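You operate a simulated robot arm through the tools that you are given. There is no shell and no other tool. Be economical: measure what you need, move in short steps, check, and stop when the job is done.

Carry out the task below with a simulated robot arm. There is one attempt and no reset: what you move stays moved.

TASK
Rinse both muddy carrots under the cold tap and lay them to drain.
Fine: they go on the drain board; the tap ends off. What is to be rubbed or washed off counts as gone when no trace of it is left.
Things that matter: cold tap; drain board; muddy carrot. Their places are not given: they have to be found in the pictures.

Only the result counts: the job must be done as asked and must still hold three seconds after the hand-in. Knocking over, shifting, dropping, spilling or breaking anything else fails it.

THE ROBOT
A 6-joint arm with a fingered hand, fixed in place. Base frame: the origin is at the foot of the arm, x ahead of it, y to its left, z up; the work surface is at about z = 0.73. Readings come in m, rad, newtons and seconds.
With the tool pointing down near the work surface it reaches from about 0.28 to 0.72 m from the base axis. Its first joint turns from -2.007 to 2.007 rad. Payload 4 kg.
The tool frame sits at the grasp point between the pads (the TCP): z along the fingers, y along the line on which they close. The tips reach 0.026 m beyond it. Largest opening 0.132 m; the body of the gripper starts 0.073 m behind the TCP. The gripper is a hand of 4 fingers: y runs from the thumb to the fingers, the wrist lies at [0, 0, -0.239] in the tool frame, and closing takes about 1.5 s.
Orientation is that of the tool frame in the base frame, as a unit quaternion [w, x, y, z]. With the fingers straight down and closing along the base's y, the tool's x points along the base's -x, its y along +y and its z along -z.

THE INTERFACE
- The arm moves only by the tool play_rows. Its argument "motion" is a list of rows, each a list of 7 numbers: the shift along the tool's x, y, z in m, then the turn, a rotation vector about the tool's x, y, z in rad, then the finger opening in m, from 0 to 0.132. In form: [[x, y, z, rx, ry, rz, claw], ...]. A call has 1 to 12 rows; each row shifts and turns the commanded pose from where the row before left it, along the tool's axes as they then stand. A row lasts 0.2 s, in which the tool goes at most 0.05 m and 0.15 rad; a call with a longer step from one row to the next is refused whole, and so is a gripper value outside its range. Where a pose cannot be reached the arm comes as near as it can. A force on the tool above 40 N (or 10 N above the force at the start of the call, whichever is more), or a blocked arm, ends the call early, and 0.2 s more pass. The fingers move at their own pace (about 0.153 m/s each) and stop on an object; they squeeze with about 21 N. The grip force told is the motor's: it shows also when the fingers shut on nothing. Time passes only in rows, and 0.2 s behind the last, so rows that do not move let the fingers close. It gives the time, the measured TCP pose, the force on the tool (base axes), the opening and the grip force at its end, in the units of the frame above (readings bear some noise), with the torque about the TCP (base axes, N m) and any sound that the robot's microphone picked up.
- Cameras (640 x 400 px; columns grow to the right, rows downward): "scene" is fixed at [0.0382, 0.649, 1.6315]; the picture's right is [-0.71, -0.70, 0.00], its down [-0.60, 0.61, -0.51] and it looks along [0.36, -0.37, -0.86] (base axes); focal length 214 px, centre (320, 200). "wrist" rides on the gripper at [0.068, 0.002, -0.097] in the tool frame; the picture's right is [-0.02, 1.00, 0.00], its down [-0.82, -0.02, -0.58] and it looks along [-0.58, -0.01, 0.82] (tool axes); focal length 270 px, centre (320, 200).
- snapshot(camera): a new picture of that camera. No time passes.
- raise_lower(by): slides the trunk up (or, below 0, down) by that many m; the arm rides with it, the base frame stays. It gives what a move gives, with no picture.
- grasp_type(shape): the hand has 4 fingers and takes this shape, open, in about a second: jaw (thumb against the fingers, like two jaws); tri (thumb and two fingers); tip (a fingertip pinch); poke (one finger out to press); point (the index stretched); flat (the hand flat); cup (the hand cupped); fist (a fist). The gripper value then closes the fingers along that shape, each until it touches; the sizes above hold for jaw. It gives what a move gives, with no picture.
- point_at(camera, pixels): for up to 12 pixels [column, row] of the newest picture of that camera ("zoom" is the newest enlarged one), the place [x, y, z] in the base frame of the surface seen there, good to about 0.002 m, but the place of the scene camera against the robot may be out by one fixed shift of up to 0.025 m in any direction. No time passes.
- zoom(camera, box): a new picture of the part [left, top, right, bottom] of that camera's present view, enlarged. No time passes.
- close_job(): hands the job in; it is judged then, once.

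Go step by step. Measure first, check grasps and placings, and put right what went wrong. The budget is 80 turns and 38 pictures, counting those below and the enlarged ones. Unless the task says otherwise, let go and move clear before handing in, and close with one line.

The tools are called after "Request:" as name(argument=value, ...) on one line, values as JSON. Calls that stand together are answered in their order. play_rows: Moves the arm, as the interface text tells. Its arguments: {"type":"object","properties":{"motion":{"type":"array","items":{"type":"array","items":{"type":"number"}}}},"required":["motion"]} The other tools are called the same way: raise_lower (by) slides the trunk up or down; grasp_type (shape) gives the hand a shape; snapshot (camera) takes a picture; point_at (camera, pixels) gives the place of the surface under pixels of a picture; zoom (camera, box) takes an enlarged picture of a part of a camera's view; close_job () hands the job in.

At the start:

```text
time: 0.0
tool_pos: [0.2971, 0.2814, 1.4179]
tool_rot: [0.0, 0.0, 1.0, 0.0]
ft_force: [-0.3, -0.1, 0.1]
ft_torque: [-0.01, -0.01, 0.01]
gripper_width: 0.132
finger_force: 0.0
shape: jaw
trunk travel left (down, up): [-0.925, 0.065]
```

scene: 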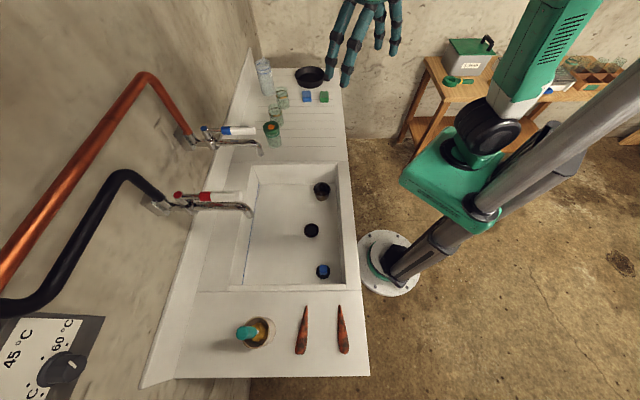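
wrist: 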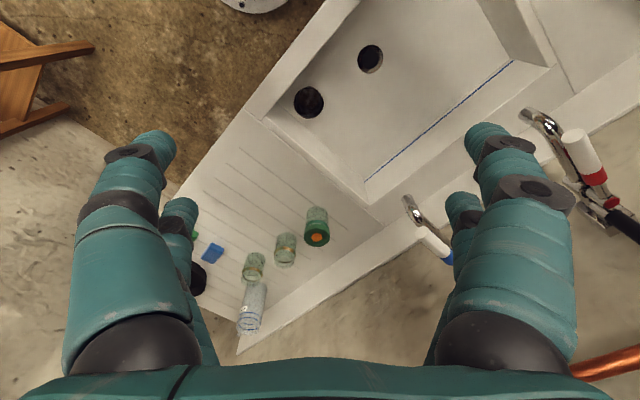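

The scene shows two carrots at about (302,330) and (343,330), and two taps: a blue handle at (235,130) and a red one at (215,195). I'll zoom in on the taps and the carrots to see the details.

Request:
zoom(camera="scene", box=[130, 100, 290, 220])

Request:
zoom(camera="scene", box=[220, 280, 380, 380])

Request:
point_at(camera="scene", pixels=[[306, 308], [303, 330], [299, 352], [339, 307], [343, 330], [344, 352], [260, 153], [252, 131], [250, 211], [300, 130], [320, 187], [311, 230]])

```text
3.33 times, centred on (210, 160) of scene
```

zoom: 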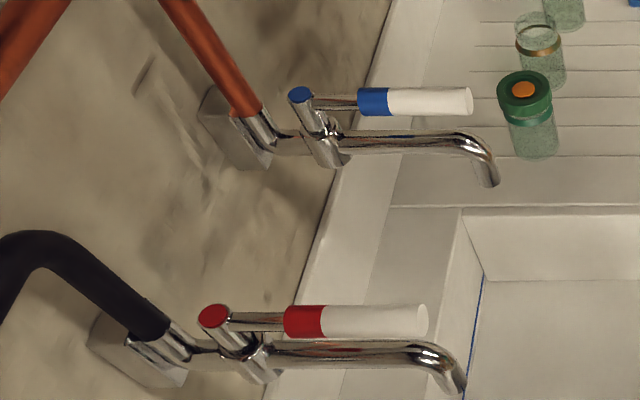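

```text
4.00 times, centred on (300, 330) of scene
```

zoom: 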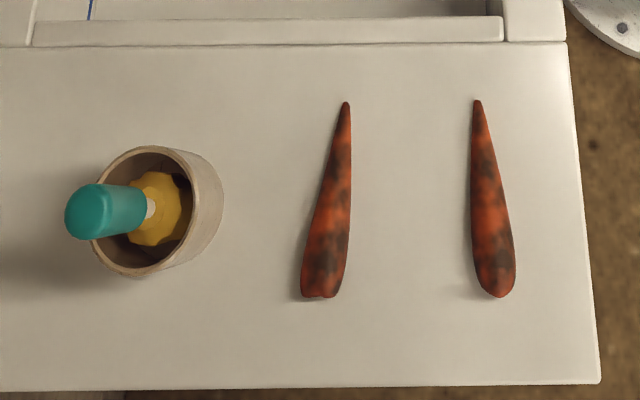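

```text
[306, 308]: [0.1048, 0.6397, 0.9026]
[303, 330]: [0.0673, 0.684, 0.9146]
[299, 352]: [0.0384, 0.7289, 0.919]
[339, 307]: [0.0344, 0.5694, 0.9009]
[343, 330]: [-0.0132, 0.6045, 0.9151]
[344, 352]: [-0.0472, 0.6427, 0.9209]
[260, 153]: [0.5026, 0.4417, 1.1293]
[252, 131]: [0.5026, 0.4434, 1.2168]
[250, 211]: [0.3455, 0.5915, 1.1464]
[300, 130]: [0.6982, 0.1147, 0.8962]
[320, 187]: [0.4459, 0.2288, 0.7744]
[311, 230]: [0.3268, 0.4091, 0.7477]
```

Blue is the cold tap, with its spout tip near (0.50,0.44,1.13). Next I'll measure the sink, the drain board and the handle, and look at the round objects in the sink and the dial.

Request:
zoom(camera="scene", box=[220, 150, 380, 300])

Request:
zoom(camera="scene", box=[220, 50, 360, 170])

Request:
point_at(camera="scene", pixels=[[248, 164], [340, 160], [357, 290], [230, 290], [257, 183], [338, 184], [343, 283], [245, 284], [204, 128], [222, 130], [250, 131], [214, 143]])

Request:
point_at(camera="scene", pixels=[[274, 127], [276, 115], [283, 95], [307, 97], [323, 97], [310, 75], [265, 70], [346, 150], [335, 75], [257, 337], [247, 331], [323, 271]])

```text
2.67 times, centred on (300, 225) of scene
```

zoom: 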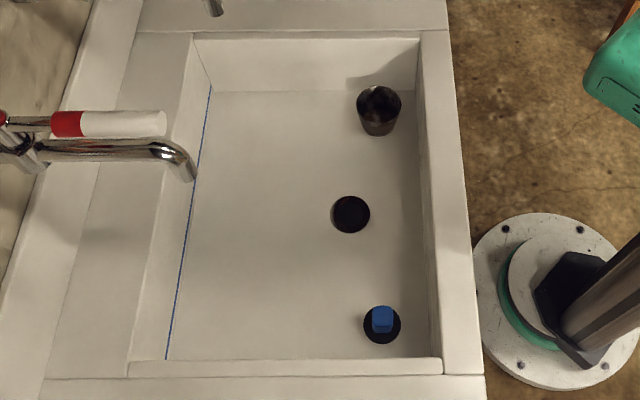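

```text
3.33 times, centred on (290, 110) of scene
```

zoom: 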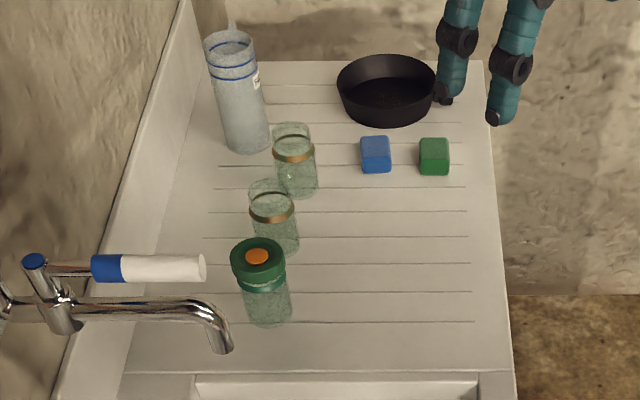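

```text
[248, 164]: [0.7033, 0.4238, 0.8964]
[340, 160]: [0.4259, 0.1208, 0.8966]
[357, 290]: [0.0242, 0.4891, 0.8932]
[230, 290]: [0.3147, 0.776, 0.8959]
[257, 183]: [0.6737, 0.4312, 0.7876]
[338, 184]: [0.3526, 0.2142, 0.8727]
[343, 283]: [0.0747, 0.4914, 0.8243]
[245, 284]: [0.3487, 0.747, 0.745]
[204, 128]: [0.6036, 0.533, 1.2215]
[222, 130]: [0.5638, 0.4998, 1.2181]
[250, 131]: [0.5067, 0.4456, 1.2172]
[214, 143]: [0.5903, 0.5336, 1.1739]
```

```text
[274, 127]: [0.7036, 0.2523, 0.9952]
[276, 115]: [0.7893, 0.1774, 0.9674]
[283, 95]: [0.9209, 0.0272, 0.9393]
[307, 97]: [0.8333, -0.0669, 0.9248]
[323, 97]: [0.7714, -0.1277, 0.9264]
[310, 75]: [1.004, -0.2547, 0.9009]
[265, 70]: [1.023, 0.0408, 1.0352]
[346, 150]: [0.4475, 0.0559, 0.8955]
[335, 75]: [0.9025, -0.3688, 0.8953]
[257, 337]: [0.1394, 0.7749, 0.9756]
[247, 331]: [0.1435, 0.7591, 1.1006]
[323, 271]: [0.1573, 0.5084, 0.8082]
```

The blue spout hangs over the sink. The dark spots in the sink need a closer look in case one is the drain or a plug, so I'll use the wrist view and measure them.

Request:
zoom(camera="wrist", box=[260, 0, 480, 140])

Request:
point_at(camera="scene", pixels=[[301, 230], [311, 230], [320, 230], [311, 222], [323, 266], [312, 273], [323, 279], [322, 175], [322, 187], [321, 195], [270, 190], [268, 230]])

```text
2.86 times, centred on (370, 70) of wrist
```

zoom: 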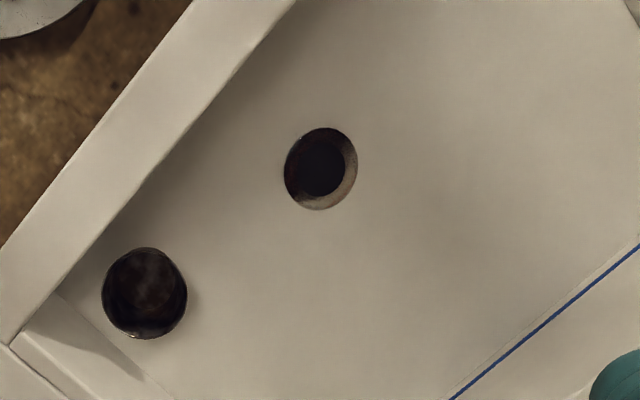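

```text
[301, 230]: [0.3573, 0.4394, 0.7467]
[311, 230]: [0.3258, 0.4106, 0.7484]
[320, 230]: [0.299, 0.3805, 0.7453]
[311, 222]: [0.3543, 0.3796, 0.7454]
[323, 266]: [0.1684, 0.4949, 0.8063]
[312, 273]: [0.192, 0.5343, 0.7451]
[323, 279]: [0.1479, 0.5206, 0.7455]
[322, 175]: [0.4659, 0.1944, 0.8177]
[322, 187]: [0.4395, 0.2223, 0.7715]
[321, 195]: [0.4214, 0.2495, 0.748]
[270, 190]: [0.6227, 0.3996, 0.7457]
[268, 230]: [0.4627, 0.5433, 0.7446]
```

The drain is open, the plug lies to one side, and a tumbler stands at (0.44,0.22). I'll calibrate the scene camera against the wrist view using the drain and the spout.

Request:
point_at(camera="wrist", pixels=[[370, 46], [370, 71], [358, 58], [382, 58], [418, 220], [406, 198], [317, 232], [310, 90], [428, 232], [438, 245], [430, 240], [562, 155]])

Request:
point_at(camera="scene", pixels=[[311, 238], [311, 223], [273, 127], [322, 182], [240, 130], [230, 129], [256, 142], [240, 141], [225, 142]])

```text
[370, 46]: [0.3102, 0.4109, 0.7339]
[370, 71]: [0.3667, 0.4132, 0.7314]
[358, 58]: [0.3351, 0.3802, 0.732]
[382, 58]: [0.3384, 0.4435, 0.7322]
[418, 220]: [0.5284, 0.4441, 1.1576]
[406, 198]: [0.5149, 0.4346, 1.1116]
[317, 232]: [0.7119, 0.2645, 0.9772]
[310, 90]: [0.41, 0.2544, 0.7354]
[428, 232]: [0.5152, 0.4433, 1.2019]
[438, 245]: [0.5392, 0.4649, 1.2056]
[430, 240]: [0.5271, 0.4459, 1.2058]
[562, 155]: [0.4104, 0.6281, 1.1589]
```

```text
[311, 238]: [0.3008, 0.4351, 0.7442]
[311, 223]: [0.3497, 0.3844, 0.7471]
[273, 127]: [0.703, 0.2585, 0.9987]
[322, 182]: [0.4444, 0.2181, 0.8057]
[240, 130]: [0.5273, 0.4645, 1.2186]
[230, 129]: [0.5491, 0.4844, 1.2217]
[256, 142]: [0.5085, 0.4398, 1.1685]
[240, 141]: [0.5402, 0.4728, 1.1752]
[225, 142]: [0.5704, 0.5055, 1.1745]
```

The scene camera reads about 0.014 m too high and 0.01 m short in x. Corrected, the lever runs from pivot (0.61,0.535) to tip (0.515,0.446) at z≈1.205. I'll turn the hand 45° and come closer, staying high, to see how the lever works.

Request:
play_rows(motion=[[0, 0, 0, 0, 0, -0.131, 0.132], [0, 0, 0, 0, 0, -0.131, 0.132], [0, 0, 0, 0, 0, -0.131, 0.132], [0, 0, 0, 0, 0, -0.131, 0.132], [0, 0, 0, 0, 0, -0.131, 0.132], [0, 0, 0, 0, 0, -0.131, 0.132], [-0.04, -0.013, 0, 0, 0, 0, 0.132], [-0.04, -0.013, 0, 0, 0, 0, 0.132], [-0.04, -0.013, 0, 0, 0, 0, 0.132], [-0.03, 0, 0, 0, 0, 0, 0.132]])

Request:
snapshot(camera="wrist")

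```text
time: 2.2
tool_pos: [0.4326, 0.3608, 1.4163]
tool_rot: [-0.001, -0.383, 0.924, 0.0]
ft_force: [0.3, -0.3, -0.5]
ft_torque: [0.01, 0.0, 0.03]
gripper_width: 0.1318
finger_force: 0.1
shape: jaw
trunk travel left (down, up): [-0.925, 0.065]
```

```text
30 pictures are left
```

wrist: 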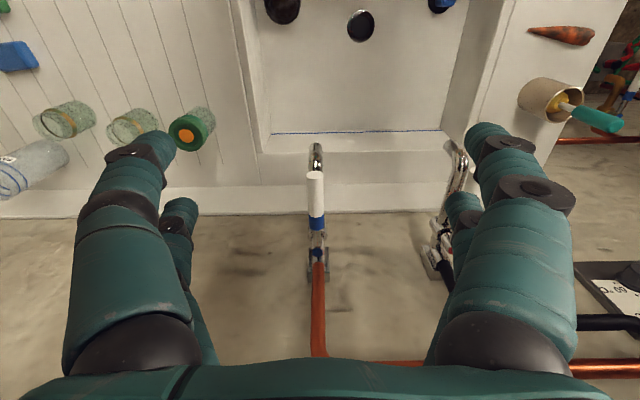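

The lever at (316,190) sits in line above the spout between the fingers. Before touching it, I'll check the tap and the dial panel on the wall to be sure which tap is cold.

Request:
zoom(camera="scene", box=[0, 60, 260, 400])

Request:
zoom(camera="wrist", box=[260, 120, 500, 290])

Request:
point_at(camera="wrist", pixels=[[315, 175], [316, 200], [317, 225], [317, 252], [316, 150], [317, 160], [190, 130]])

```text
1.18 times, centred on (130, 230) of scene
```

zoom: 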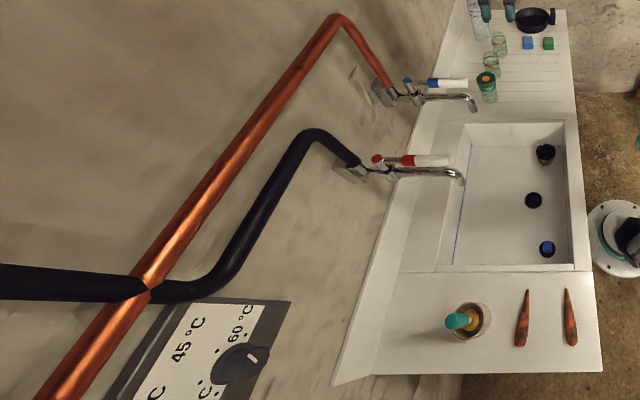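

```text
2.35 times, centred on (380, 205) of wrist
```

zoom: 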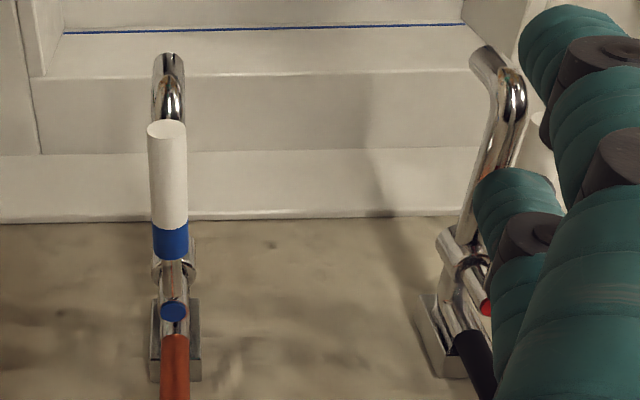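

```text
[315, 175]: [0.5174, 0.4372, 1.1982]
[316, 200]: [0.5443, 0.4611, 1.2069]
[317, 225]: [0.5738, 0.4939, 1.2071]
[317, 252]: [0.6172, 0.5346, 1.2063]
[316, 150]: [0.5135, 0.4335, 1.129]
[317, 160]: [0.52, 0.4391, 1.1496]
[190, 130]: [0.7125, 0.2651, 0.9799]
```

Blue collar, blue cap and a bare pipe all mark this as the cold tap, while the red tap has an insulated pipe. I'll straddle the lever end with the jaw and come down to z≈1.207.

Request:
play_rows(motion=[[-0.045, -0.008, 0, 0, 0, 0, 0.132], [-0.045, 0, 0, 0, 0, 0, 0.132], [-0.044, 0, 0.02, 0, 0, 0, 0.132], [0, 0, 0.045, 0, 0, 0, 0.132], [0, 0, 0.045, 0, 0, 0, 0.132], [0, 0, 0.045, 0, 0, 0, 0.132], [0, 0, 0.045, 0, 0, 0, 0.132], [0, 0, 0.009, 0, 0, 0, 0.1], [0, 0, 0, 0, 0, 0, 0.08]])

Request:
snapshot(camera="wrist")

```text
time: 4.2
tool_pos: [0.4806, 0.4021, 1.1677]
tool_rot: [0.0, -0.383, 0.924, 0.0]
ft_force: [0.3, -0.3, -0.4]
ft_torque: [0.0, -0.04, 0.03]
gripper_width: 0.0805
finger_force: 0.0
shape: jaw
out of reach, approached as far as the arm can: row 1, 2, 3
trunk travel left (down, up): [-0.925, 0.065]
```

```text
27 pictures are left
```

wrist: 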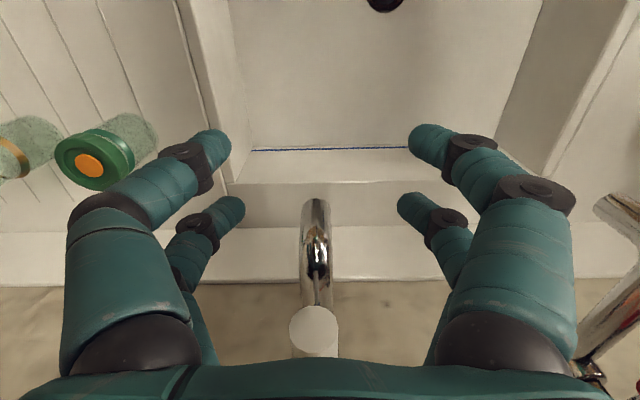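

The reach limit stopped the hand short at w≈0.624 and z 1.168, with the lever end ahead at (314,330). Raising the trunk 0.04 m lifts the hand to lever height and gives more reach.

Request:
raise_lower(by=0.04)

Request:
play_rows(motion=[[-0.03, 0, 0, 0, 0, 0, 0.08], [-0.03, 0, 0, 0, 0, 0, 0.08], [-0.012, 0, 0, 0, 0, 0, 0.08]])

Request:
snapshot(camera="scene")

```text
time: 5.0
tool_pos: [0.4798, 0.4011, 1.2062]
tool_rot: [0.0, -0.384, 0.924, 0.0]
ft_force: [0.6, 0.5, 0.6]
ft_torque: [0.05, -0.01, 0.0]
gripper_width: 0.0805
finger_force: 0.1
shape: jaw
trunk travel left (down, up): [-0.965, 0.025]
```

```text
time: 5.8
tool_pos: [0.5305, 0.4534, 1.2065]
tool_rot: [0.001, -0.383, 0.924, 0.0]
ft_force: [0.2, 0.1, 0.1]
ft_torque: [-0.01, -0.02, -0.02]
gripper_width: 0.0806
finger_force: 0.0
shape: jaw
trunk travel left (down, up): [-0.965, 0.025]
```

```text
26 pictures are left
```

scene: 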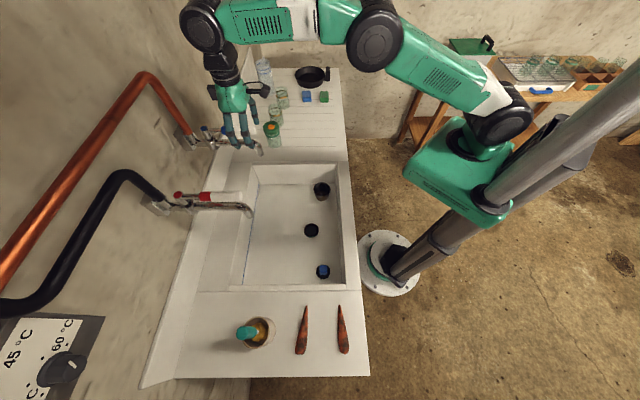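

The jaw straddles the lever. I'll push gently along tool +y, towards the red tap, watching the force and listening for water.

Request:
play_rows(motion=[[0, 0.015, 0, 0, 0, 0, 0.08], [0, 0.015, 0, 0, 0, 0, 0.08], [0, 0.01, 0, 0, 0, 0, 0.08], [0, 0.01, 0, 0, 0, 0, 0.08], [0, 0.01, 0, 0, 0, 0, 0.08]])

Request:
snapshot(camera="wrist")

```text
time: 7.2
tool_pos: [0.5045, 0.4804, 1.2082]
tool_rot: [0.003, -0.376, 0.927, -0.009]
ft_force: [30.8, -31.4, -1.5]
ft_torque: [-0.41, -0.39, 0.17]
gripper_width: 0.0567
finger_force: 20.6
shape: jaw
trunk travel left (down, up): [-0.965, 0.025]
stopped in row 5: the force on the tool passed its limit at 44 N (the readings are from after the stop); the commanded pose is now the measured one
```

```text
25 pictures are left
```

wrist: 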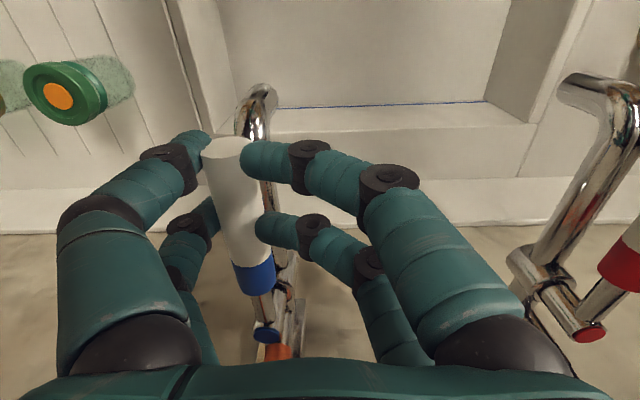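

The lever didn't move that way (44 N, no sound), so this is the closed stop. I'll go back and push the other way.

Request:
play_rows(motion=[[0, -0.015, 0, 0, 0, 0, 0.08], [0, -0.02, 0, 0, 0, 0, 0.08], [0, -0.02, 0, 0, 0, 0, 0.08], [0, -0.015, 0, 0, 0, 0, 0.08], [0, -0.01, 0, 0, 0, 0, 0.08], [0, -0.01, 0, 0, 0, 0, 0.08]])

Request:
snapshot(camera="wrist")

```text
time: 8.6
tool_pos: [0.5577, 0.4235, 1.2052]
tool_rot: [-0.003, -0.379, 0.925, -0.008]
ft_force: [-0.1, 5.0, -1.4]
ft_torque: [0.08, 0.08, 0.48]
gripper_width: 0.0301
finger_force: 20.5
shape: jaw
trunk travel left (down, up): [-0.965, 0.025]
```

```text
24 pictures are left
```

wrist: 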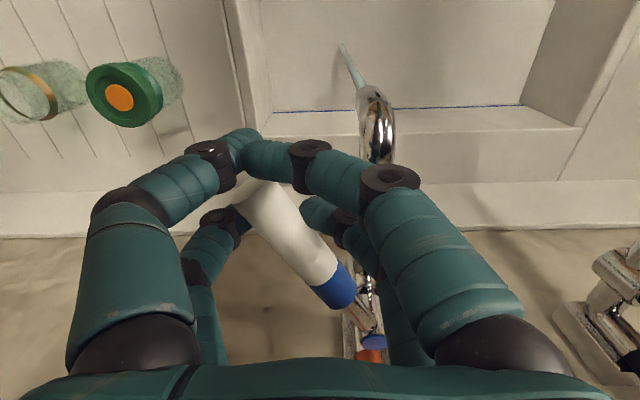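

Water is running, with the stream visible at (350,65). I'll open the fingers, lift clear of the lever and back off, then look.

Request:
play_rows(motion=[[0, 0, 0, 0, 0, 0, 0.1], [0, 0, 0, 0, 0, 0, 0.11], [0, 0, -0.03, 0, 0, 0, 0.11], [0, 0, -0.04, 0, 0, 0, 0.11], [0.04, 0, 0, 0, 0, 0, 0.11], [0.04, 0, 0, 0, 0, 0, 0.11], [0.04, 0, 0, 0, 0, 0, 0.11], [0.04, 0, 0, 0, 0, 0, 0.11], [0.04, 0, 0, 0, 0, 0, 0.11]])

Request:
snapshot(camera="scene")

```text
time: 10.6
tool_pos: [0.4049, 0.2755, 1.2759]
tool_rot: [0.002, -0.38, 0.925, -0.005]
ft_force: [-1.0, -0.2, 0.1]
ft_torque: [0.01, -0.02, 0.02]
gripper_width: 0.1097
finger_force: 0.2
shape: jaw
out of reach, approached as far as the arm can: row 4
trunk travel left (down, up): [-0.965, 0.025]
```

```text
23 pictures are left
```

scene: 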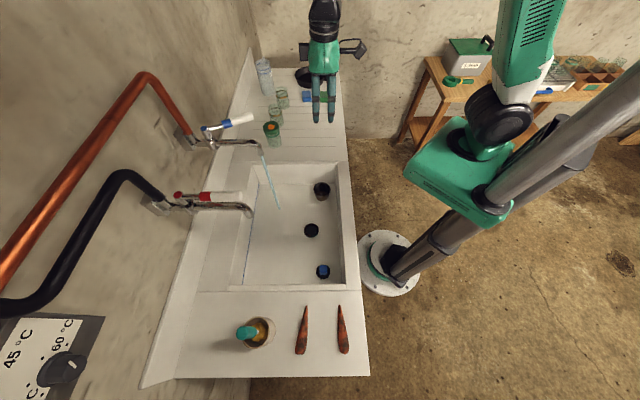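

Cold water runs into the sink, with the stream from (262,150) to (280,205), and there is no steam. Next I'll swing over to the carrots at about (0.09,0.67), staying high and then lowering a bit.

Request:
play_rows(motion=[[-0.003, 0.045, 0, 0, 0, 0, 0.11], [-0.003, 0.045, 0, 0, 0, 0, 0.11], [-0.003, 0.045, 0, 0, 0, 0, 0.11], [-0.003, 0.045, 0, 0, 0, 0, 0.11], [-0.003, 0.045, 0, 0, 0, 0, 0.11], [-0.003, 0.045, 0, 0, 0, 0, 0.11], [-0.003, 0.045, 0, 0, 0, 0, 0.11], [-0.003, 0.045, 0.015, 0, 0, 0, 0.11], [-0.003, 0.04, 0.025, 0, 0, 0, 0.11], [-0.01, 0.03, 0.03, 0, 0, 0, 0.11], [-0.01, 0.03, 0.03, 0, 0, 0, 0.11]])

Request:
play_rows(motion=[[0, 0, 0, 0, 0, -0.143, 0.11], [0, 0, 0, 0, 0, -0.143, 0.11], [0, 0, 0, 0, 0, -0.143, 0.11], [0, 0, 0, 0, 0, -0.143, 0.11], [0, 0, 0, 0, 0, -0.143, 0.11], [0, 0, 0, 0, 0, -0.143, 0.11], [0, 0, 0, 0, 0, -0.143, 0.11], [0, 0, 0, 0, 0, -0.143, 0.11], [0, 0, 0, 0, 0, -0.143, 0.11], [0, 0, 0, 0, 0, -0.143, 0.11]])

Request:
snapshot(camera="wrist")

```text
time: 13.0
tool_pos: [0.1151, 0.6379, 1.1689]
tool_rot: [0.002, -0.381, 0.925, -0.006]
ft_force: [-0.8, -0.6, 0.1]
ft_torque: [-0.02, -0.03, 0.0]
gripper_width: 0.1098
finger_force: 0.0
shape: jaw
trunk travel left (down, up): [-0.965, 0.025]
```

```text
time: 15.2
tool_pos: [0.1179, 0.6391, 1.1694]
tool_rot: [0.003, 0.894, -0.447, 0.006]
ft_force: [-0.1, -0.3, 0.1]
ft_torque: [0.03, -0.01, 0.0]
gripper_width: 0.1097
finger_force: 0.1
shape: jaw
trunk travel left (down, up): [-0.965, 0.025]
```

```text
22 pictures are left
```

wrist: 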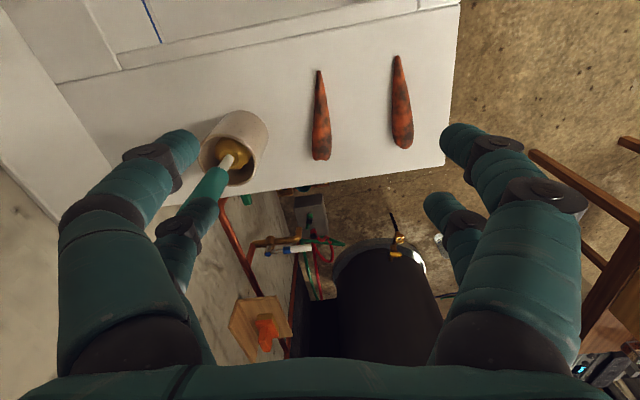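

Both carrots are in view at (321,115) and (401,100), nearly in line with the tool axis. I'll measure them.

Request:
point_at(camera="wrist", pixels=[[320, 73], [320, 90], [321, 110], [321, 130], [321, 150], [321, 158], [397, 58], [399, 80], [401, 105], [402, 125], [403, 146], [240, 128]])

```text
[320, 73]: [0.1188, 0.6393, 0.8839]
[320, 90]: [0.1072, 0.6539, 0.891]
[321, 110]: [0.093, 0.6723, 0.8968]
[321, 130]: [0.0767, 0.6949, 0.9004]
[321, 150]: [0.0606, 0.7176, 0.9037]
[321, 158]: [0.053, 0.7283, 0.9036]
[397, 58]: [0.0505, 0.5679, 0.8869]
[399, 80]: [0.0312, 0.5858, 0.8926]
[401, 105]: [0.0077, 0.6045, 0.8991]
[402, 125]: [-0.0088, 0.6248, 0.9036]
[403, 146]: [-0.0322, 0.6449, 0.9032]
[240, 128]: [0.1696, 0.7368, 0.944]
```

Carrot 1 runs from tip (0.119,0.639) to crown (0.052,0.730), on a board at about z 0.88. I'll centre over its tip half with a narrow opening to stay clear of the brush cup, then lower the trunk 0.2 m.

Request:
play_rows(motion=[[-0.018, 0.002, 0, 0, 0, 0, 0.06], [-0.018, 0.002, 0, 0, 0, 0, 0.06], [0, 0, 0, 0, 0, 0, 0.06]])

Request:
raise_lower(by=-0.2)

Request:
snapshot(camera="wrist")

```text
time: 16.0
tool_pos: [0.0918, 0.6639, 1.1694]
tool_rot: [0.003, 0.893, -0.45, 0.005]
ft_force: [-0.2, -0.2, -0.9]
ft_torque: [0.01, 0.02, -0.04]
gripper_width: 0.0608
finger_force: 0.1
shape: jaw
trunk travel left (down, up): [-0.965, 0.025]
```

```text
time: 18.1
tool_pos: [0.0922, 0.6634, 0.9688]
tool_rot: [0.001, 0.893, -0.449, 0.005]
ft_force: [0.3, -0.2, -0.1]
ft_torque: [-0.02, 0.0, -0.01]
gripper_width: 0.0607
finger_force: 0.1
shape: jaw
trunk travel left (down, up): [-0.765, 0.225]
```

```text
21 pictures are left
```

wrist: 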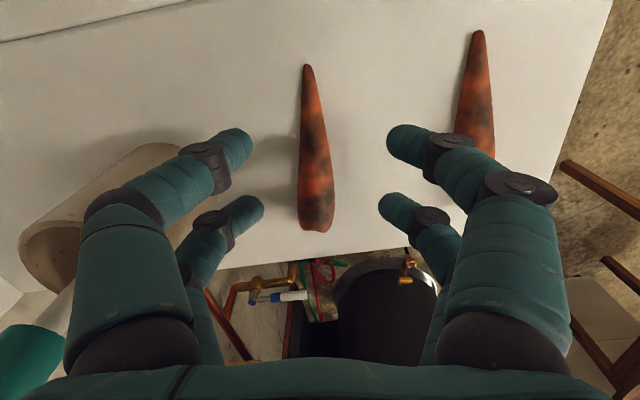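

The cup and the brush handle at (30,360) sit close to the left fingers. I'll measure the clearance before coming down.

Request:
point_at(camera="wrist", pixels=[[150, 145], [60, 225], [75, 330], [40, 330], [100, 195], [180, 160], [30, 380], [306, 66], [317, 230], [231, 130], [245, 205]])

```text
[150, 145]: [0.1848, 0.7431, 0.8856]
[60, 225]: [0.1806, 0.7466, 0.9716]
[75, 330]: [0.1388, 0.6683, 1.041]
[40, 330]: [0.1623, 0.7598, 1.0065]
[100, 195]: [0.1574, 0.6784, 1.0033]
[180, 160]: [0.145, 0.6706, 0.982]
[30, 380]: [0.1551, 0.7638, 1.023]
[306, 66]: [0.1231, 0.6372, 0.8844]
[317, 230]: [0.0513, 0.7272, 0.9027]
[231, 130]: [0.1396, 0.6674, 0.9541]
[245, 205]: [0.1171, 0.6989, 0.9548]
```

The cup's near edge is about 0.095 m from the hand axis and the fingers reach out about 0.065 m, so there is room. I'll come down 0.06 m and close on the carrot.

Request:
play_rows(motion=[[0, -0.004, 0.03, 0, 0, 0, 0.06], [0, 0, 0.02, 0, 0, 0, 0.06], [0, 0, 0.01, 0, 0, 0, 0.06], [0, 0, 0, 0, 0, 0, 0.03], [0, 0, 0, 0, 0, 0, 0.0], [0, 0, 0, 0, 0, 0, 0.0], [0, 0, 0, 0, 0, 0, 0.0], [0, 0, 0, 0, 0, 0, 0.0]])

Request:
snapshot(camera="wrist")

```text
time: 19.9
tool_pos: [0.0955, 0.6646, 0.9076]
tool_rot: [0.002, 0.893, -0.449, 0.005]
ft_force: [0.0, -0.3, 1.0]
ft_torque: [-0.08, -0.03, 0.01]
gripper_width: 0.0059
finger_force: 14.3
shape: jaw
trunk travel left (down, up): [-0.765, 0.225]
```

```text
20 pictures are left
```

wrist: 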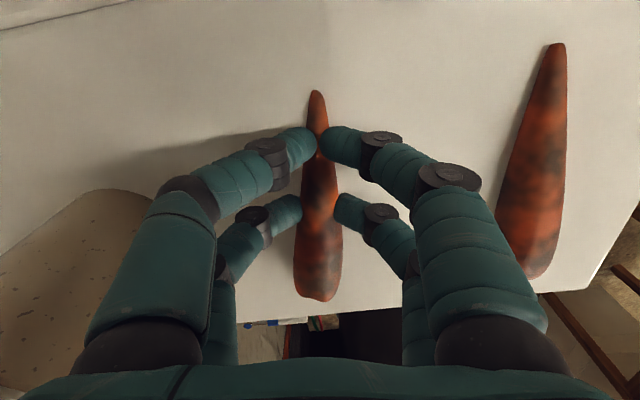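

Both finger pairs are on the carrot. I'll lift and check that it holds.

Request:
play_rows(motion=[[0, 0, 0, 0, 0, 0, 0.0], [0, 0, -0.02, 0, 0, 0, 0.0], [0, 0, -0.04, 0, 0, 0, 0.0], [0, 0, -0.05, 0, 0, 0, 0.0], [0, 0, -0.05, 0, 0, 0, 0.0]])

Request:
snapshot(camera="wrist")

```text
time: 21.1
tool_pos: [0.0915, 0.649, 1.0618]
tool_rot: [0.003, 0.893, -0.449, 0.006]
ft_force: [0.6, 1.5, -0.3]
ft_torque: [-0.06, 0.0, 0.01]
gripper_width: 0.005
finger_force: 13.4
shape: jaw
out of reach, approached as far as the arm can: row 4, 5
trunk travel left (down, up): [-0.765, 0.225]
```

```text
19 pictures are left
```

wrist: 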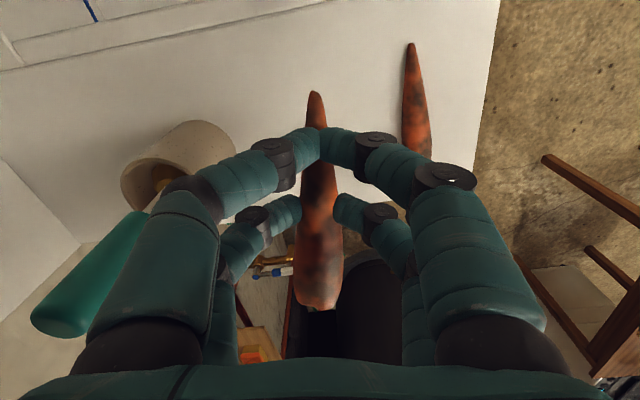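

The carrot is held firmly. I'll back off towards the robot, clear of the red tap, and turn so the crown points at the wall.

Request:
play_rows(motion=[[0.042, 0, 0, 0, 0, 0, 0], [0.042, 0, 0, 0, 0, 0, 0], [0.042, 0, 0, 0, 0, 0, 0], [0.042, 0, 0, 0, 0, 0, 0], [0.042, 0, 0, 0, 0, 0, 0], [0.035, 0, 0, 0, 0, 0, 0]])

Request:
play_rows(motion=[[0, 0, 0, 0, 0, 0.143, 0], [0, 0, 0, 0, 0, 0.143, 0], [0, 0, 0, 0, 0, 0.143, 0], [0, 0, 0, 0, 0, 0.143, 0], [0, 0, 0, 0, 0, 0.143, 0], [0, 0, 0, 0, 0, 0.143, 0], [0, 0, 0, 0, 0, 0.143, 0], [0, 0, 0, 0, 0, 0.143, 0], [0, 0, 0, 0, 0, 0.143, 0], [0, 0, 0, 0, 0, 0.143, 0]])

```text
time: 22.5
tool_pos: [0.2411, 0.4514, 1.0654]
tool_rot: [0.003, 0.893, -0.45, 0.005]
ft_force: [-0.1, 0.0, -0.4]
ft_torque: [-0.03, 0.02, 0.04]
gripper_width: 0.0047
finger_force: 14.1
shape: jaw
trunk travel left (down, up): [-0.765, 0.225]
```

```text
time: 24.7
tool_pos: [0.2401, 0.4516, 1.0656]
tool_rot: [0.001, -0.379, 0.925, -0.006]
ft_force: [-0.3, -0.3, -0.6]
ft_torque: [-0.02, 0.0, 0.0]
gripper_width: 0.0048
finger_force: 13.9
shape: jaw
trunk travel left (down, up): [-0.765, 0.225]
```

I'll slide sideways to the stream line (u≈0.056) while tilting the hand 0.7 rad so the crown points up and outward.

Request:
play_rows(motion=[[0, -0.041, 0, 0, -0.14, 0, 0], [0, -0.041, 0, 0, -0.14, 0, 0], [0, -0.041, 0, 0, -0.14, 0, 0], [0, -0.041, 0, 0, -0.14, 0, 0], [0, -0.041, 0, 0, -0.14, 0, 0], [0, 0, 0, 0, 0, 0, 0]])

Request:
snapshot(camera="wrist")

```text
time: 26.1
tool_pos: [0.3844, 0.3067, 1.0683]
tool_rot: [0.319, -0.359, 0.868, 0.124]
ft_force: [0.6, -0.3, -0.6]
ft_torque: [-0.03, 0.02, -0.01]
gripper_width: 0.0047
finger_force: 14.0
shape: jaw
trunk travel left (down, up): [-0.765, 0.225]
```

```text
18 pictures are left
```

wrist: 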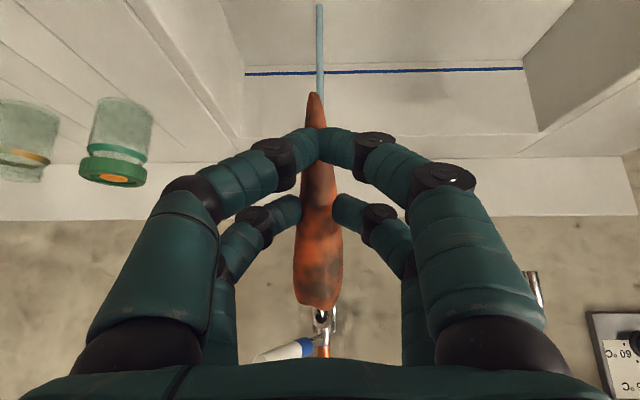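

The stream at (320,40) lines up with the carrot. I'll move in so the crown goes under the stream, then sweep slowly inward.

Request:
point_at(camera="wrist", pixels=[[319, 20], [319, 60], [320, 85], [320, 300]])

Request:
play_rows(motion=[[-0.003, 0, 0.041, 0, 0, 0, 0], [-0.003, 0, 0.041, 0, 0, 0, 0], [-0.003, 0, 0.041, 0, 0, 0, 0], [-0.003, 0, 0.041, 0, 0, 0, 0], [0, 0, 0, 0, 0, 0, 0], [-0.0077, 0, 0.0064, 0, 0, 0, 0], [0, 0, 0, 0, 0, 0, 0], [-0.0077, 0, 0.0064, 0, 0, 0, 0], [0, 0, 0, 0, 0, 0, 0], [-0.0077, 0, 0.0064, 0, 0, 0, 0], [0, 0, 0, 0, 0, 0, 0]])

Request:
snapshot(camera="wrist")

```text
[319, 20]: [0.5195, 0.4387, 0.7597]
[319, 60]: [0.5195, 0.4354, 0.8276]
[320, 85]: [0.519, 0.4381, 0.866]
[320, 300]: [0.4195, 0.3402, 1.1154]
```

```text
time: 28.5
tool_pos: [0.4826, 0.3994, 0.9591]
tool_rot: [0.318, -0.36, 0.868, 0.126]
ft_force: [-0.8, 1.6, -1.8]
ft_torque: [0.01, 0.03, -0.02]
gripper_width: 0.0048
finger_force: 14.3
shape: jaw
out of reach, approached as far as the arm can: row 1
trunk travel left (down, up): [-0.765, 0.225]
```

```text
17 pictures are left
```

wrist: 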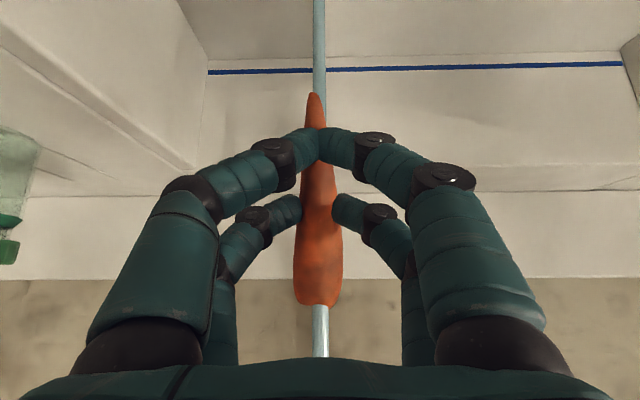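

The carrot is coming clean, with only faint traces left around (318,280). I'll sweep further in towards the tip, then roll about the carrot axis both ways.

Request:
play_rows(motion=[[-0.0077, 0, 0.0064, 0, 0, 0, 0], [0, 0, 0, 0, 0, 0, 0], [-0.0077, 0, 0.0064, 0, 0, 0, 0], [0, 0, 0, 0, 0, 0, 0], [-0.0077, 0, 0.0064, 0, 0, 0, 0], [0, 0, 0, 0, 0, 0, 0], [-0.0077, 0, 0.0064, 0, 0, 0, 0], [0, 0, 0, 0, 0, 0, 0], [0.0154, 0, -0.0128, 0, 0, 0, 0], [0.0154, 0, -0.0128, 0, 0, 0, 0], [0.0154, 0, -0.0128, 0, 0, 0, 0], [0, 0, 0, 0, 0, 0, 0]])

Request:
zoom(camera="wrist", box=[240, 70, 400, 330])

```text
time: 31.1
tool_pos: [0.4687, 0.3858, 0.9596]
tool_rot: [0.319, -0.36, 0.868, 0.125]
ft_force: [0.2, 0.0, -0.3]
ft_torque: [0.0, 0.05, -0.02]
gripper_width: 0.0047
finger_force: 13.8
shape: jaw
trunk travel left (down, up): [-0.765, 0.225]
```

```text
1.54 times, centred on (320, 200) of wrist
```

zoom: 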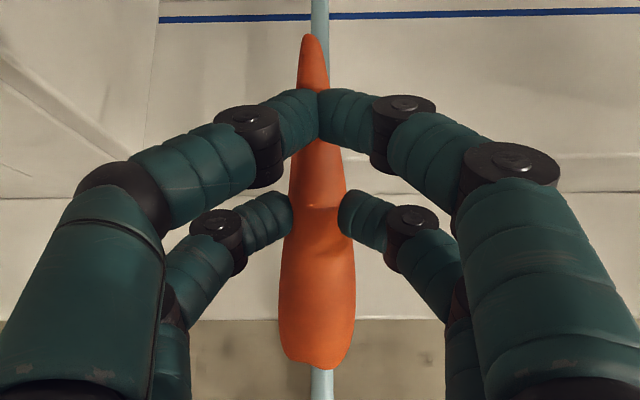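

The visible side is clean now. For the underside, I'll roll the carrot both ways in the stream.

Request:
play_rows(motion=[[-0.0154, 0, 0.0128, 0.14, 0, 0, 0], [0, 0, 0, 0.14, 0, 0, 0], [0, 0, 0, 0.14, 0, 0, 0], [0, 0, 0, 0.14, 0, 0, 0], [0, 0, 0, -0.14, 0, 0, 0], [0, 0, 0, -0.14, 0, 0, 0], [0, 0, 0, -0.14, 0, 0, 0], [0, 0, 0, -0.14, 0, 0, 0], [0, 0, 0, -0.14, 0, 0, 0], [0, 0, 0, -0.14, 0, 0, 0], [0, 0, 0, -0.14, 0, 0, 0], [0, 0, 0, -0.14, 0, 0, 0]])

Request:
zoom(camera="scene", box=[210, 110, 350, 230])

Request:
play_rows(motion=[[0, 0, 0, 0.14, 0, 0, 0], [0, 0, 0, 0.14, 0, 0, 0], [0, 0, 0, 0.14, 0, 0, 0], [0, 0, 0, 0.14, 0, 0, 0]])

```text
time: 33.7
tool_pos: [0.4814, 0.3985, 0.9664]
tool_rot: [0.241, -0.429, 0.8, 0.343]
ft_force: [0.2, -0.6, -0.5]
ft_torque: [-0.01, 0.06, -0.02]
gripper_width: 0.0046
finger_force: 14.3
shape: jaw
out of reach, approached as far as the arm can: row 1, 8, 9
trunk travel left (down, up): [-0.765, 0.225]
```

```text
3.33 times, centred on (280, 170) of scene
```

zoom: 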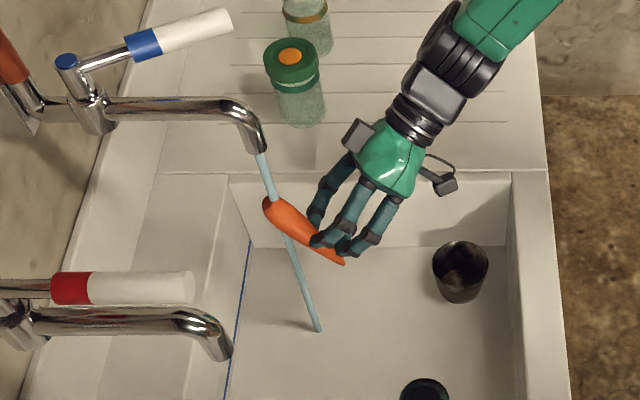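

```text
time: 34.7
tool_pos: [0.4822, 0.3999, 0.9669]
tool_rot: [0.345, -0.357, 0.857, 0.137]
ft_force: [0.2, -0.6, -1.1]
ft_torque: [-0.05, 0.05, -0.02]
gripper_width: 0.0047
finger_force: 13.9
shape: jaw
out of reach, approached as far as the arm can: row 4
trunk travel left (down, up): [-0.765, 0.225]
```

The carrot is clean all over. I'll back out and up, level the hand, then carry it sideways over the free front part of the drain board (u≈0.36, w≈0.45).

Request:
play_rows(motion=[[0.015, 0, -0.042, 0, 0, 0, 0], [0.015, 0, -0.042, 0, 0, 0, 0], [0.015, 0, -0.042, 0, 0, 0, 0], [0.015, 0, -0.042, 0, 0, 0, 0], [0, 0, 0, 0, 0.15, 0, 0], [0, 0, 0, 0, 0.15, 0, 0], [0, 0, 0, 0, 0.15, 0, 0], [0, 0, 0, 0, 0.15, 0, 0], [0, 0, 0, 0, 0.15, 0, 0]])

Request:
play_rows(motion=[[0, -0.043, 0, 0, 0, 0, 0], [0, -0.043, 0, 0, 0, 0, 0], [0, -0.043, 0, 0, 0, 0, 0], [0, -0.043, 0, 0, 0, 0, 0], [0, -0.043, 0, 0, 0, 0, 0], [0, -0.043, 0, 0, 0, 0, 0], [0, -0.043, 0, 0, 0, 0, 0]])

Request:
snapshot(camera="wrist")

```text
time: 36.7
tool_pos: [0.3704, 0.288, 1.0477]
tool_rot: [0.006, -0.381, 0.924, -0.003]
ft_force: [0.0, -0.2, -1.8]
ft_torque: [-0.02, 0.05, -0.01]
gripper_width: 0.0044
finger_force: 14.4
shape: jaw
trunk travel left (down, up): [-0.765, 0.225]
```

```text
time: 38.3
tool_pos: [0.5822, 0.0749, 1.0516]
tool_rot: [0.007, -0.382, 0.924, -0.004]
ft_force: [-0.9, -0.8, -0.8]
ft_torque: [-0.02, 0.06, -0.03]
gripper_width: 0.0045
finger_force: 13.9
shape: jaw
trunk travel left (down, up): [-0.765, 0.225]
```

```text
14 pictures are left
```

wrist: 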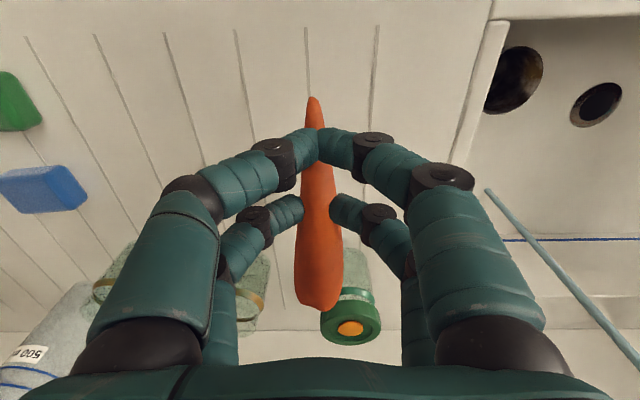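

The carrot hangs over the grooves with the jars well beyond it. I'll check the board height and lower the carrot.

Request:
point_at(camera="wrist", pixels=[[290, 60], [350, 90], [250, 60], [310, 305]])

Request:
play_rows(motion=[[0, 0, 0.04, 0, 0, 0, 0], [0, 0, 0.04, 0, 0, 0, 0], [0, 0, 0.03, 0, 0, 0, 0], [0, 0, 0.015, 0, 0, 0, 0], [0, 0, 0.008, 0, 0, 0, 0], [0, 0, 0.003, 0, 0, 0, 0]])

```text
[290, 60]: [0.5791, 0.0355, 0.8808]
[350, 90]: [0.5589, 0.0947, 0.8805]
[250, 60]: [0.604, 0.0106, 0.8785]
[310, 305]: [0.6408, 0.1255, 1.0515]
```

```text
time: 39.7
tool_pos: [0.5835, 0.0746, 0.9146]
tool_rot: [0.008, -0.382, 0.924, -0.002]
ft_force: [0.5, 0.5, 3.8]
ft_torque: [-0.1, 0.1, -0.01]
gripper_width: 0.0046
finger_force: 14.1
shape: jaw
trunk travel left (down, up): [-0.765, 0.225]
```

Light contact of 3.8 N at z 0.915. I'll open a little, let the carrot settle, then rise.

Request:
play_rows(motion=[[0, 0, 0.002, 0, 0, 0, 0], [0, 0, 0, 0, 0, 0, 0.02], [0, 0, 0, 0, 0, 0, 0.04], [0, 0, 0, 0, 0, 0, 0.06], [0, 0, 0, 0, 0, 0, 0.06], [0, 0, -0.03, 0, 0, 0, 0.06], [0, 0, -0.045, 0, 0, 0, 0.06], [0, 0, -0.045, 0, 0, 0, 0.06], [0, 0, -0.04, 0, 0, 0, 0.06]])

Request:
snapshot(camera="wrist")

```text
time: 41.7
tool_pos: [0.5792, 0.0749, 1.0717]
tool_rot: [0.008, -0.381, 0.925, -0.003]
ft_force: [-0.2, -0.4, 0.8]
ft_torque: [0.02, -0.01, -0.03]
gripper_width: 0.0596
finger_force: 0.0
shape: jaw
trunk travel left (down, up): [-0.765, 0.225]
```

```text
13 pictures are left
```

wrist: 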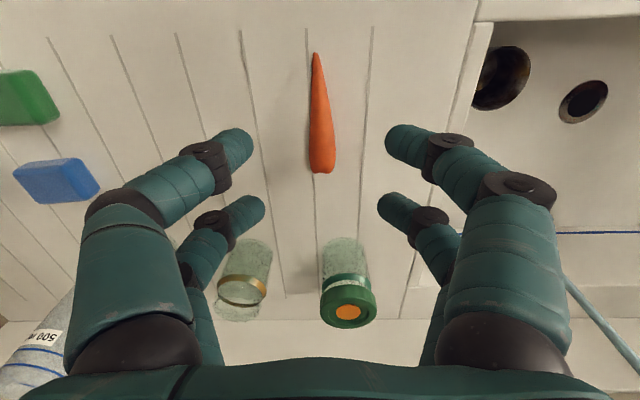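

Carrot 1 rests clean on the drain board at (320,115). Now I'll go back across for carrot 2 at w≈0.44, turning the hand on arrival.

Request:
play_rows(motion=[[0.002, 0.045, 0, 0, 0, 0, 0.06], [0.002, 0.045, 0, 0, 0, 0, 0.06], [0.002, 0.045, 0, 0, 0, 0, 0.06], [0.002, 0.045, 0, 0, 0, 0, 0.06], [0.002, 0.045, 0, 0, 0, 0, 0.06], [0.002, 0.045, 0, 0, 0, 0, 0.06], [0.002, 0.045, 0, 0, 0, 0, 0.06], [0.002, 0.045, 0, 0, 0, 0, 0.06], [0.002, 0.045, 0, 0, 0, 0, 0.06], [0.002, 0.045, 0, 0, 0, 0, 0.06], [0.002, 0.045, 0, 0, 0, 0, 0.06], [0.002, 0.045, 0, 0, 0, 0, 0.06]])

Request:
play_rows(motion=[[0, 0.045, 0, 0, 0, 0, 0.06], [0, 0.045, 0, 0, 0, 0, 0.06], [0, 0.045, 0, 0, 0, 0, 0.06], [0, 0.045, 0, 0, 0, 0, 0.06], [0, 0.045, 0, 0, 0, 0, 0.06], [0, 0, 0, 0, 0, -0.146, 0.06], [0, 0, 0, 0, 0, -0.146, 0.06], [0, 0, 0, 0, 0, -0.146, 0.06], [0, 0, 0, 0, 0, -0.146, 0.06], [0, 0, 0, 0, 0, -0.146, 0.06], [0, 0, 0, 0, 0, -0.146, 0.06], [0, 0, 0, 0, 0, -0.146, 0.06]])

Request:
play_rows(motion=[[0, 0, 0, 0, 0, -0.146, 0.06], [0, 0, 0, 0, 0, -0.146, 0.06], [0, 0, 0, 0, 0, -0.146, 0.06], [0, 0, 0, 0, 0, -0.146, 0.06], [0, 0, 0, 0, 0, 0, 0.06]])

Request:
snapshot(camera="wrist")

```text
time: 44.3
tool_pos: [0.1816, 0.4383, 1.0673]
tool_rot: [0.008, -0.38, 0.925, -0.003]
ft_force: [0.5, -0.7, 0.5]
ft_torque: [0.02, -0.01, -0.01]
gripper_width: 0.0597
finger_force: 0.0
shape: jaw
trunk travel left (down, up): [-0.765, 0.225]
```

```text
time: 46.9
tool_pos: [0.0246, 0.5997, 1.0651]
tool_rot: [-0.005, 0.786, -0.618, 0.007]
ft_force: [0.3, 0.3, 0.0]
ft_torque: [-0.03, 0.03, -0.02]
gripper_width: 0.0595
finger_force: 0.2
shape: jaw
trunk travel left (down, up): [-0.765, 0.225]
```

```text
time: 48.1
tool_pos: [0.0251, 0.5993, 1.0643]
tool_rot: [-0.003, 0.93, -0.366, 0.006]
ft_force: [-0.5, -0.1, 0.6]
ft_torque: [-0.03, -0.01, -0.04]
gripper_width: 0.0597
finger_force: 0.2
shape: jaw
trunk travel left (down, up): [-0.765, 0.225]
```

```text
12 pictures are left
```

wrist: 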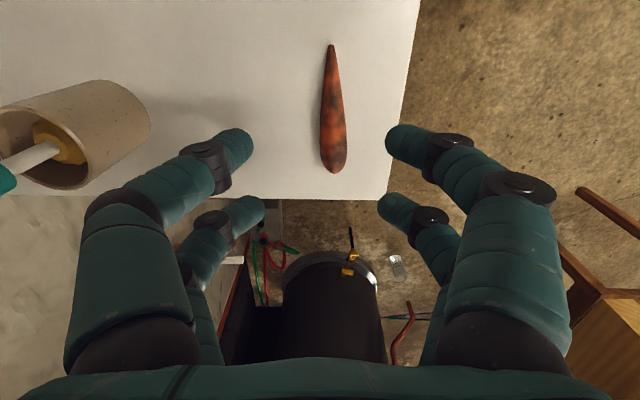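

Request:
point_at(camera="wrist", pixels=[[330, 47], [333, 90], [334, 130], [334, 168]])

```text
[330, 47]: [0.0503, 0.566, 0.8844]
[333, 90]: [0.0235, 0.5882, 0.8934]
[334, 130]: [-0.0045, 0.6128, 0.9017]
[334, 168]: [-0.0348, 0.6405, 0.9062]
```

I've measured carrot 2; it sits 8 mm to the +y side. I'll correct for that, descend 0.157 m and close.

Request:
play_rows(motion=[[0, 0.0085, 0.04, 0, 0, 0, 0.06], [0, 0, 0.04, 0, 0, 0, 0.06], [0, 0, 0.04, 0, 0, 0, 0.06], [0, 0, 0.025, 0, 0, 0, 0.06], [0, 0, 0.012, 0, 0, 0, 0.06], [0, 0, 0, 0, 0, 0, 0.03], [0, 0, 0, 0, 0, 0, 0], [0, 0, 0, 0, 0, 0, 0], [0, 0, 0, 0, 0, 0, 0], [0, 0, 0, 0, 0, 0, 0]])

Request:
play_rows(motion=[[0, 0, -0.02, 0, 0, 0, 0.0], [0, 0, -0.04, 0, 0, 0, 0.0], [0, 0, -0.05, 0, 0, 0, 0.0], [0, 0, -0.04, 0, 0, 0, 0.0]])

Request:
snapshot(camera="wrist")

```text
time: 50.3
tool_pos: [0.0205, 0.5943, 0.9092]
tool_rot: [-0.004, 0.93, -0.367, 0.006]
ft_force: [1.1, -0.8, 2.1]
ft_torque: [-0.11, -0.14, -0.03]
gripper_width: 0.0077
finger_force: 14.4
shape: jaw
trunk travel left (down, up): [-0.765, 0.225]
```

```text
time: 51.3
tool_pos: [0.0173, 0.592, 1.0565]
tool_rot: [-0.003, 0.93, -0.367, 0.006]
ft_force: [0.0, -0.1, 0.5]
ft_torque: [-0.03, -0.03, -0.01]
gripper_width: 0.0075
finger_force: 14.1
shape: jaw
trunk travel left (down, up): [-0.765, 0.225]
```

```text
11 pictures are left
```

wrist: 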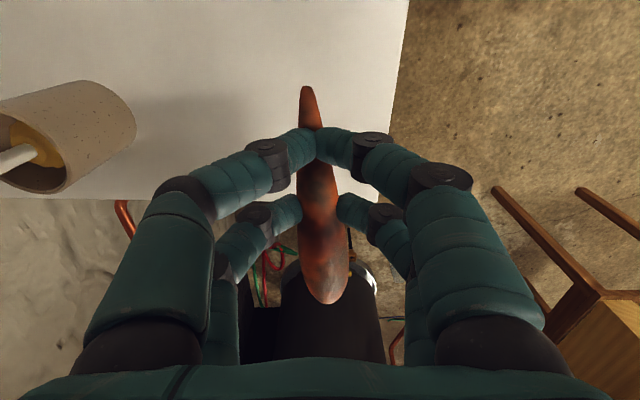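

Carrot 2 is held. I'll bring it over the sink and turn the crown to the wall.

Request:
play_rows(motion=[[0.044, 0, 0, 0, 0, 0, 0], [0.044, 0, 0, 0, 0, 0, 0], [0.044, 0, 0, 0, 0, 0, 0], [0.044, 0, 0, 0, 0, 0, 0], [0.044, 0, 0, 0, 0, 0, 0], [0.04, 0, 0, 0, 0, 0, 0]])

Request:
play_rows(motion=[[0, 0, 0, 0, 0, 0.146, 0], [0, 0, 0, 0, 0, 0.146, 0], [0, 0, 0, 0, 0, 0.146, 0], [0, 0, 0, 0, 0, 0.146, 0], [0, 0, 0, 0, 0, 0.146, 0], [0, 0, 0, 0, 0, 0.146, 0], [0, 0, 0, 0, 0, 0.146, 0], [0, 0, 0, 0, 0, 0.146, 0], [0, 0, 0, 0, 0, 0.146, 0], [0, 0, 0, 0, 0, 0.146, 0], [0, 0, 0, 0, 0, 0.146, 0]])

Request:
play_rows(motion=[[0, -0.041, 0, 0, -0.14, 0, 0], [0, -0.041, 0, 0, -0.14, 0, 0], [0, -0.041, 0, 0, -0.14, 0, 0], [0, -0.041, 0, 0, -0.14, 0, 0], [0, -0.035, 0, 0, -0.14, 0, 0], [0, 0, 0, 0, 0, 0, 0]])

```text
time: 52.7
tool_pos: [0.2108, 0.4173, 1.0606]
tool_rot: [-0.002, 0.93, -0.367, 0.007]
ft_force: [0.9, -0.1, -1.2]
ft_torque: [0.02, -0.04, -0.02]
gripper_width: 0.0069
finger_force: 14.1
shape: jaw
trunk travel left (down, up): [-0.765, 0.225]
```

```text
time: 55.1
tool_pos: [0.209, 0.4159, 1.0606]
tool_rot: [0.007, -0.38, 0.925, -0.003]
ft_force: [-0.2, -0.1, -0.8]
ft_torque: [-0.01, 0.03, 0.0]
gripper_width: 0.0072
finger_force: 14.5
shape: jaw
trunk travel left (down, up): [-0.765, 0.225]
```

```text
time: 56.5
tool_pos: [0.3506, 0.2742, 1.0612]
tool_rot: [0.325, -0.359, 0.866, 0.128]
ft_force: [-0.1, -0.1, -0.1]
ft_torque: [-0.03, 0.03, -0.01]
gripper_width: 0.0069
finger_force: 13.5
shape: jaw
trunk travel left (down, up): [-0.765, 0.225]
```

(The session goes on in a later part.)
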